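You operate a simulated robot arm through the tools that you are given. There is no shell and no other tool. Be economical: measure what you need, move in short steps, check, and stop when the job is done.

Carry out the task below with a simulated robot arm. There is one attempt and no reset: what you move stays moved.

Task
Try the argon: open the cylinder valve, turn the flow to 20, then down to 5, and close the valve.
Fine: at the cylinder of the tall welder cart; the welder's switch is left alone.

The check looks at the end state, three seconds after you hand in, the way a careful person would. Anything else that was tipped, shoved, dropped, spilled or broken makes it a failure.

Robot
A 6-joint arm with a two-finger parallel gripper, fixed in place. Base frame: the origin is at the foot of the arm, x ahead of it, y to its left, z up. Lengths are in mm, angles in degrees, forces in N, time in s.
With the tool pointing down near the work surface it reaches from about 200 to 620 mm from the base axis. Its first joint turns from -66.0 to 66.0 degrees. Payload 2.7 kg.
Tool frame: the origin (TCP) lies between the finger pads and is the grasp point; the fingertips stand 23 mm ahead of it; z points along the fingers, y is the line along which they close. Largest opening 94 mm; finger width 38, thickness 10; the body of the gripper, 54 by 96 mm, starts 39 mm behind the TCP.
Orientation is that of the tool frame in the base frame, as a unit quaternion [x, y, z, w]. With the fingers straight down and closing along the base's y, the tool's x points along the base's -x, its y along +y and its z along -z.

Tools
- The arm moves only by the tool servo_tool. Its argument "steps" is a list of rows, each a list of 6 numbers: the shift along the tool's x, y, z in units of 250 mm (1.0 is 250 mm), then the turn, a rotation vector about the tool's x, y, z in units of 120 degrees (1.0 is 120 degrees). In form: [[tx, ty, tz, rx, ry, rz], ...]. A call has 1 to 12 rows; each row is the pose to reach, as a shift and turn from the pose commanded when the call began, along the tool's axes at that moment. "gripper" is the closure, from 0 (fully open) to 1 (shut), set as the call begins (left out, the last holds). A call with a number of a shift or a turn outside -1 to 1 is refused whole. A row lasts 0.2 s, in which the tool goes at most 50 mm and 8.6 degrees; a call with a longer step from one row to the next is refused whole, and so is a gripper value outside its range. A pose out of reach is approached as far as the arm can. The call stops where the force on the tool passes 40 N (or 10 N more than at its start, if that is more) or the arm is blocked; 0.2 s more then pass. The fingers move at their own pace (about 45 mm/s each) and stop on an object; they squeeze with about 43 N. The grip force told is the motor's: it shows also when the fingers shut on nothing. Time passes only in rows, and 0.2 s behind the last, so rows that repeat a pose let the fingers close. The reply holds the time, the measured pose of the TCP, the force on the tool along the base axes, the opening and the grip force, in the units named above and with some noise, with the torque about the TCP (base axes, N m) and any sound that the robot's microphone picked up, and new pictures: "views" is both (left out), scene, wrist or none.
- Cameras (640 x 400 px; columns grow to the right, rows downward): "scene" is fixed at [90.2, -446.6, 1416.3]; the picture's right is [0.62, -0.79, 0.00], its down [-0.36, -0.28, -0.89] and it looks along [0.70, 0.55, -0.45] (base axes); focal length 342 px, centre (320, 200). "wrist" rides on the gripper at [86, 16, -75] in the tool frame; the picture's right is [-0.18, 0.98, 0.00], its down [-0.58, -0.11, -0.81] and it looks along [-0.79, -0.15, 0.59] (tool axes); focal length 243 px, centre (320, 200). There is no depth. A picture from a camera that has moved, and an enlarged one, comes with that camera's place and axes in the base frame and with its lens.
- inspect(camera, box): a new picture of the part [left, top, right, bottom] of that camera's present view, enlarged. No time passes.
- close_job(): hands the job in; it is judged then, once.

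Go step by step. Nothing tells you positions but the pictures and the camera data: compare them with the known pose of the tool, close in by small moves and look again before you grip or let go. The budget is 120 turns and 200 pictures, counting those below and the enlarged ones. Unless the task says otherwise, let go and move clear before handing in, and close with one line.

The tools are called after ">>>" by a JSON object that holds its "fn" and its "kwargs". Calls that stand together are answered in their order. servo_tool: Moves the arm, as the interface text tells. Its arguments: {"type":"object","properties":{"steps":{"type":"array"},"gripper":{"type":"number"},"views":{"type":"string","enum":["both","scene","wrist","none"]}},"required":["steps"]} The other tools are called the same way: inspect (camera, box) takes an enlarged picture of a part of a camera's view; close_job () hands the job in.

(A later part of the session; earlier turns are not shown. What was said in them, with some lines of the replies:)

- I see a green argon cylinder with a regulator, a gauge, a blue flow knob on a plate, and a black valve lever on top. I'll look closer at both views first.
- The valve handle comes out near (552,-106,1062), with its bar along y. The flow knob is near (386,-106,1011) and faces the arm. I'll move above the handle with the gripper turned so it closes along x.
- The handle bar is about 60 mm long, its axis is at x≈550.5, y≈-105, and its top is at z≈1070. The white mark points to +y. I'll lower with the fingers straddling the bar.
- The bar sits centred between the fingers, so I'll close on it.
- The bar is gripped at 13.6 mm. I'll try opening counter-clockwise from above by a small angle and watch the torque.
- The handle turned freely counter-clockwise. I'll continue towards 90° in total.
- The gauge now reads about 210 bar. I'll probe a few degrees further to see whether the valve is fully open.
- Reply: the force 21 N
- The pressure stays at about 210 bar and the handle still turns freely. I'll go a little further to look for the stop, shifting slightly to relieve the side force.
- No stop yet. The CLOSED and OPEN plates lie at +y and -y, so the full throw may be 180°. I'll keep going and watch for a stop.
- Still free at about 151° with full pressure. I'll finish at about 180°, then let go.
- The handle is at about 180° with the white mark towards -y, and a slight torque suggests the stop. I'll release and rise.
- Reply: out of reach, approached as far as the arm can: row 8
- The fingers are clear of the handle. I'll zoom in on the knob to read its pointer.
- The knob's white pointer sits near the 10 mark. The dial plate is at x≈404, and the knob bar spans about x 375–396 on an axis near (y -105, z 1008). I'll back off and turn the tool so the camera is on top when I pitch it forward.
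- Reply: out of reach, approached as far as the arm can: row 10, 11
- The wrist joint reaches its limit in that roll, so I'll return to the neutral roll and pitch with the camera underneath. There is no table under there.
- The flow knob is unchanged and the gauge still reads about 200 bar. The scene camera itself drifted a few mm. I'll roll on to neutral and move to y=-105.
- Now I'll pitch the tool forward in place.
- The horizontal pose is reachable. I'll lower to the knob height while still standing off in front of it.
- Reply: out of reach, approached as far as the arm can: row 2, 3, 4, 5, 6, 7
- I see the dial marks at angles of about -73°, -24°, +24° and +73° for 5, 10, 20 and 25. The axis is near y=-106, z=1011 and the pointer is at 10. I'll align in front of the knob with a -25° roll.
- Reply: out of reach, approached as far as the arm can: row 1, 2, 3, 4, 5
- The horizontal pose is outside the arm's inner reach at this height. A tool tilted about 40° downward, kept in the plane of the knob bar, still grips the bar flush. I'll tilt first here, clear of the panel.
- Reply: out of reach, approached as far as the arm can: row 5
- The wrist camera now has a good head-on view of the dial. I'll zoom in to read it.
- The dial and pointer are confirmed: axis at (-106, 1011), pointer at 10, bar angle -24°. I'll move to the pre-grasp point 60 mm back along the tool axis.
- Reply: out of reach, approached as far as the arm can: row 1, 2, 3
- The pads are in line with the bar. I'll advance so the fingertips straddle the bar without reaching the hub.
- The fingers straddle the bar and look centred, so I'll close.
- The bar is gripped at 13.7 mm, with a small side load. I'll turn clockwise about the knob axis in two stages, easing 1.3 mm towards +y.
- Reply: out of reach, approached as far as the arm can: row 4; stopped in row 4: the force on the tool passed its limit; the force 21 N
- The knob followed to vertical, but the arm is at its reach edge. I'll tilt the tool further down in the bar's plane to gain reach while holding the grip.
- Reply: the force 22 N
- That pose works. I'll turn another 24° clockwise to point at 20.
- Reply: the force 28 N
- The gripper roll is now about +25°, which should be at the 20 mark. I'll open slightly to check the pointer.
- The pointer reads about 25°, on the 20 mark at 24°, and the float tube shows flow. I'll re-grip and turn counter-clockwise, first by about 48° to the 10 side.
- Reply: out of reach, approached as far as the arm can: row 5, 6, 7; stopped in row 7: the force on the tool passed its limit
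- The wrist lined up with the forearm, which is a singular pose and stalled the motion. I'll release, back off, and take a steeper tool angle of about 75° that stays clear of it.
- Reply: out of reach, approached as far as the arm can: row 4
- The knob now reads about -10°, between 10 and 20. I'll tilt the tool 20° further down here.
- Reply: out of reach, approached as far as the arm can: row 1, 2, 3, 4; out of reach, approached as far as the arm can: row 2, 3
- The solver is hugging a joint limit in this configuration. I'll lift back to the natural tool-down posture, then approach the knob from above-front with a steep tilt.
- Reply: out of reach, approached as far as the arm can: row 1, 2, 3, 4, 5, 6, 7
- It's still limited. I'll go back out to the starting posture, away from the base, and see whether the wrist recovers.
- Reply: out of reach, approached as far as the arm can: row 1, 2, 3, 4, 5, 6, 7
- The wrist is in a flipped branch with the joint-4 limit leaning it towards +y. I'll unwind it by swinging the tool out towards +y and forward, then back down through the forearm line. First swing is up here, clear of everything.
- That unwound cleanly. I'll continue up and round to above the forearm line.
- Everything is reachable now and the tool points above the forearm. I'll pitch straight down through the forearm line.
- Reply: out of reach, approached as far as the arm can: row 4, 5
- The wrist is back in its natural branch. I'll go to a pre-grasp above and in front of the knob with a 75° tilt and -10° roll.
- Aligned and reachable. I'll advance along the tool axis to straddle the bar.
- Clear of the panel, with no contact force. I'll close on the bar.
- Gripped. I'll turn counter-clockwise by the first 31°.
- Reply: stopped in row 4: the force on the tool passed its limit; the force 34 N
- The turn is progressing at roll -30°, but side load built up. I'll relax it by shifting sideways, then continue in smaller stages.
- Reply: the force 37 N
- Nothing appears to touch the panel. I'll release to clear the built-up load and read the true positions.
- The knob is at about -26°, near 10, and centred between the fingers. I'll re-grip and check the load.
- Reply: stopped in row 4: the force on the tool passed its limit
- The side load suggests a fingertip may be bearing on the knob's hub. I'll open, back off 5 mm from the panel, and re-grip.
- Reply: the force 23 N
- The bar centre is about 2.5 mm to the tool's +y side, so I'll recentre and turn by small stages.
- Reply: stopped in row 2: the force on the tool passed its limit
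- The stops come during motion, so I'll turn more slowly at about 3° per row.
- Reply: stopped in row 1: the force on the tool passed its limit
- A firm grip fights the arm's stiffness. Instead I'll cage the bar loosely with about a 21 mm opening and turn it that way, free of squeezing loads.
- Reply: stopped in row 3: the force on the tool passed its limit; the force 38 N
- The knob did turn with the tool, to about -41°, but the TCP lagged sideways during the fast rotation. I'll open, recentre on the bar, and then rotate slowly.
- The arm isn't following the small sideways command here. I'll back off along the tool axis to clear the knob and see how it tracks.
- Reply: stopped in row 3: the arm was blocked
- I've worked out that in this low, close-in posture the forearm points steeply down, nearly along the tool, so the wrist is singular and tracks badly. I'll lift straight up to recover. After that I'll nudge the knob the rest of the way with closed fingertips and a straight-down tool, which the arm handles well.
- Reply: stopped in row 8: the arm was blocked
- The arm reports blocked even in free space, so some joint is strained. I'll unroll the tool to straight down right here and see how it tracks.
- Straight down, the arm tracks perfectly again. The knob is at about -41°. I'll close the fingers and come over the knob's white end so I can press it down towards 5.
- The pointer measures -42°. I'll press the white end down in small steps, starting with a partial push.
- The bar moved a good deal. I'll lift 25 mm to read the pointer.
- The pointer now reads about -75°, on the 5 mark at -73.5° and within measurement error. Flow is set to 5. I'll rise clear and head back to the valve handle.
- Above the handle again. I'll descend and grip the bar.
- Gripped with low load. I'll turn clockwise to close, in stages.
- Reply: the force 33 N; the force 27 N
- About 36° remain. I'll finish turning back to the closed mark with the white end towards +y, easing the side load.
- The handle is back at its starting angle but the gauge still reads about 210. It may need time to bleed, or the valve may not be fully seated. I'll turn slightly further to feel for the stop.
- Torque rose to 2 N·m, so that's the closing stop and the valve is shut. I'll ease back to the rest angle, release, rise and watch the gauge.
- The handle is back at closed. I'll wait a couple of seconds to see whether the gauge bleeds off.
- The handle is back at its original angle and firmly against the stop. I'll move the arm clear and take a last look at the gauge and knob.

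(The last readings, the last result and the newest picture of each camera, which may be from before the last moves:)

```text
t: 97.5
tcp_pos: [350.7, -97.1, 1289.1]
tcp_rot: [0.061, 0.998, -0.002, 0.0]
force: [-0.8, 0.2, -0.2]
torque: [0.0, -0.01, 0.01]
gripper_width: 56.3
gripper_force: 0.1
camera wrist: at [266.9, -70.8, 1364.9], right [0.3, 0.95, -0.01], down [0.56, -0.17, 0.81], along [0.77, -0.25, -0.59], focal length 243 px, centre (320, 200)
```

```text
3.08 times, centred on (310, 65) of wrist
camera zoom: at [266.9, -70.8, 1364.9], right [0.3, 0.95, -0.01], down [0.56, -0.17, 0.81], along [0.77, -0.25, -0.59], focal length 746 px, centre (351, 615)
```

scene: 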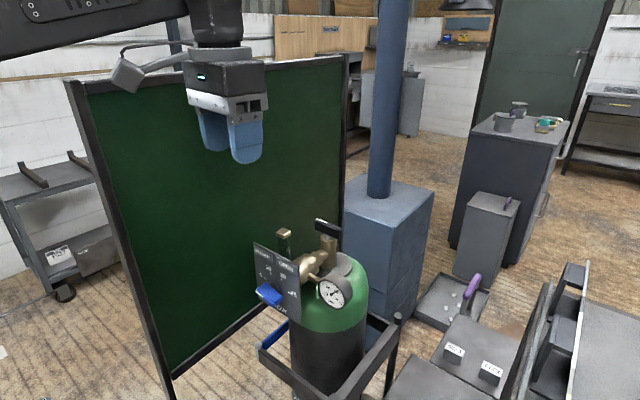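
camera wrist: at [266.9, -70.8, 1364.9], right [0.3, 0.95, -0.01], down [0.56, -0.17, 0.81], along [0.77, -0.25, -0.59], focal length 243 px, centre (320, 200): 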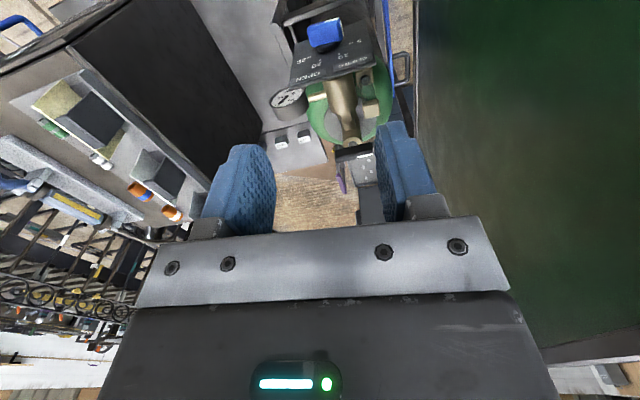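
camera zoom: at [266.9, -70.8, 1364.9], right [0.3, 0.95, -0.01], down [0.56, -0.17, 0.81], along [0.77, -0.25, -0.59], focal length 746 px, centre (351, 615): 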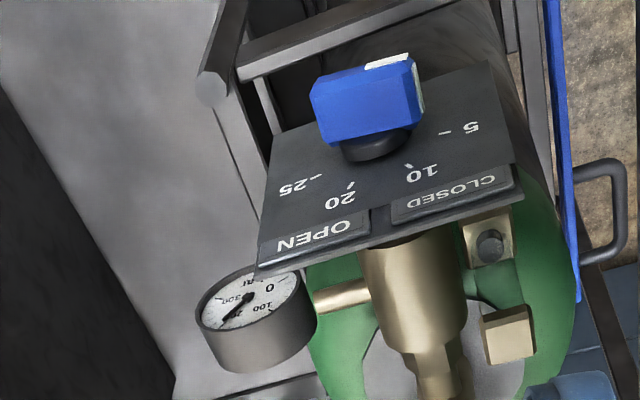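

The gauge still holds about 210 bar. I'll check the flow tube's float for any flow.

>>> {"fn": "inspect", "kwargs": {"camera": "scene", "box": [270, 222, 306, 262]}}

>>> {"fn": "inspect", "kwargs": {"camera": "scene", "box": [312, 270, 362, 312]}}

```text
10.00 times, centred on (288, 242) of scene
camera zoom: at [90.2, -446.6, 1416.3], right [0.62, -0.79, 0.0], down [-0.36, -0.28, -0.89], along [0.7, 0.55, -0.45], focal length 3415 px, centre (640, -220)
```

zoom: 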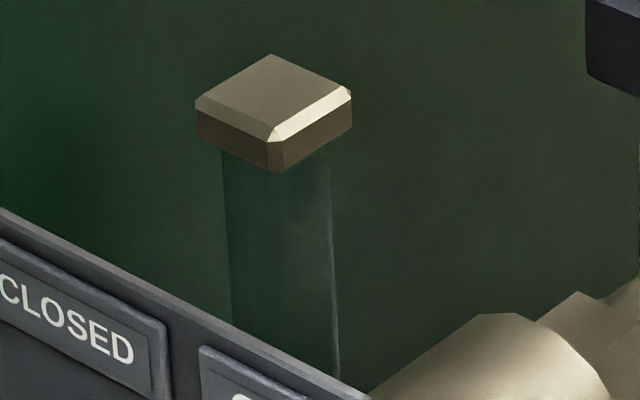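

```text
9.52 times, centred on (337, 291) of scene
camera zoom: at [90.2, -446.6, 1416.3], right [0.62, -0.79, 0.0], down [-0.36, -0.28, -0.89], along [0.7, 0.55, -0.45], focal length 3252 px, centre (158, -667)
```

zoom: 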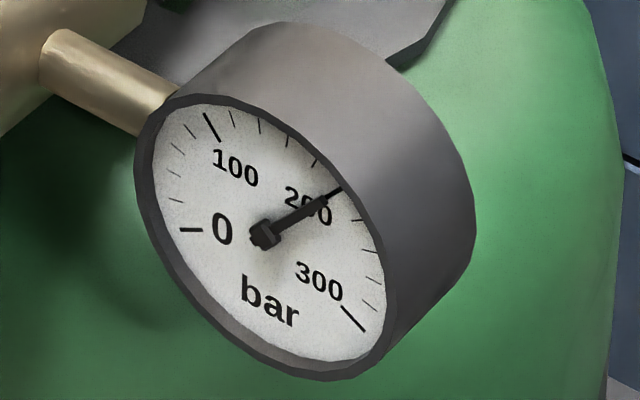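

I can't see the float from here. I'll go back to the earlier viewpoint beside the handle, where the wrist camera looks at the tube.

>>> {"fn": "servo_tool", "kwargs": {"steps": [[-0.07, 0.004, 0.03, 0, 0, -0.068], [-0.14, 0.009, 0.06, 0, 0, -0.136], [-0.21, 0.014, 0.1, 0, 0, -0.204], [-0.28, 0.018, 0.14, 0, 0, -0.272], [-0.35, 0.022, 0.17, 0, 0, -0.34], [-0.42, 0.027, 0.2, 0, 0, -0.408], [-0.49, 0.03, 0.24, 0, 0, -0.476], [-0.56, 0.035, 0.28, 0, 0, -0.544], [-0.62, 0.04, 0.31, 0, 0, -0.612], [-0.68, 0.045, 0.34, 0, 0, -0.68], [-0.74, 0.05, 0.37, 0, 0, -0.748], [-0.79, 0.053, 0.4, 0, 0, -0.81]], "views": "none"}}

>>> {"fn": "inspect", "kwargs": {"camera": "wrist", "box": [300, 0, 500, 140]}}

```text
t: 100.1
tcp_pos: [548.8, -109.3, 1189.8]
tcp_rot: [0.709, -0.706, 0.001, 0.001]
force: [-0.5, -0.4, 0.5]
torque: [-0.01, -0.01, 0.01]
gripper_width: 56.3
gripper_force: 0.1
```

```text
2.86 times, centred on (400, 70) of wrist
camera zoom: at [532.2, -195.9, 1265.5], right [-0.98, 0.18, 0.0], down [0.11, 0.59, 0.8], along [0.15, 0.79, -0.6], focal length 693 px, centre (91, 571)
```

zoom: 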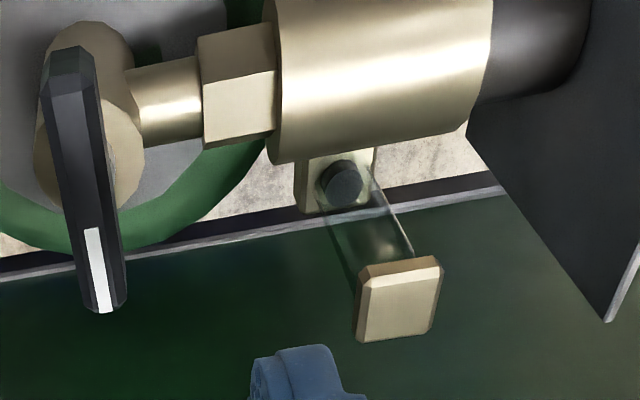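

The tube's dark float sits at the bottom, so I see no flow. The handle is against its closed stop, the pointer is at 5, and the gripper is open and clear, so I'm handing in.

>>> {"fn": "close_job", "kwargs": {}}

```text
The job is handed in.
```

I opened the valve, set the flow to 20 and then to 5, closed the valve against its stop, and left the welder's switch alone; the pointer reads about 2–3° past the 5 mark, and the cylinder gauge still showed about 210 bar at hand-in.
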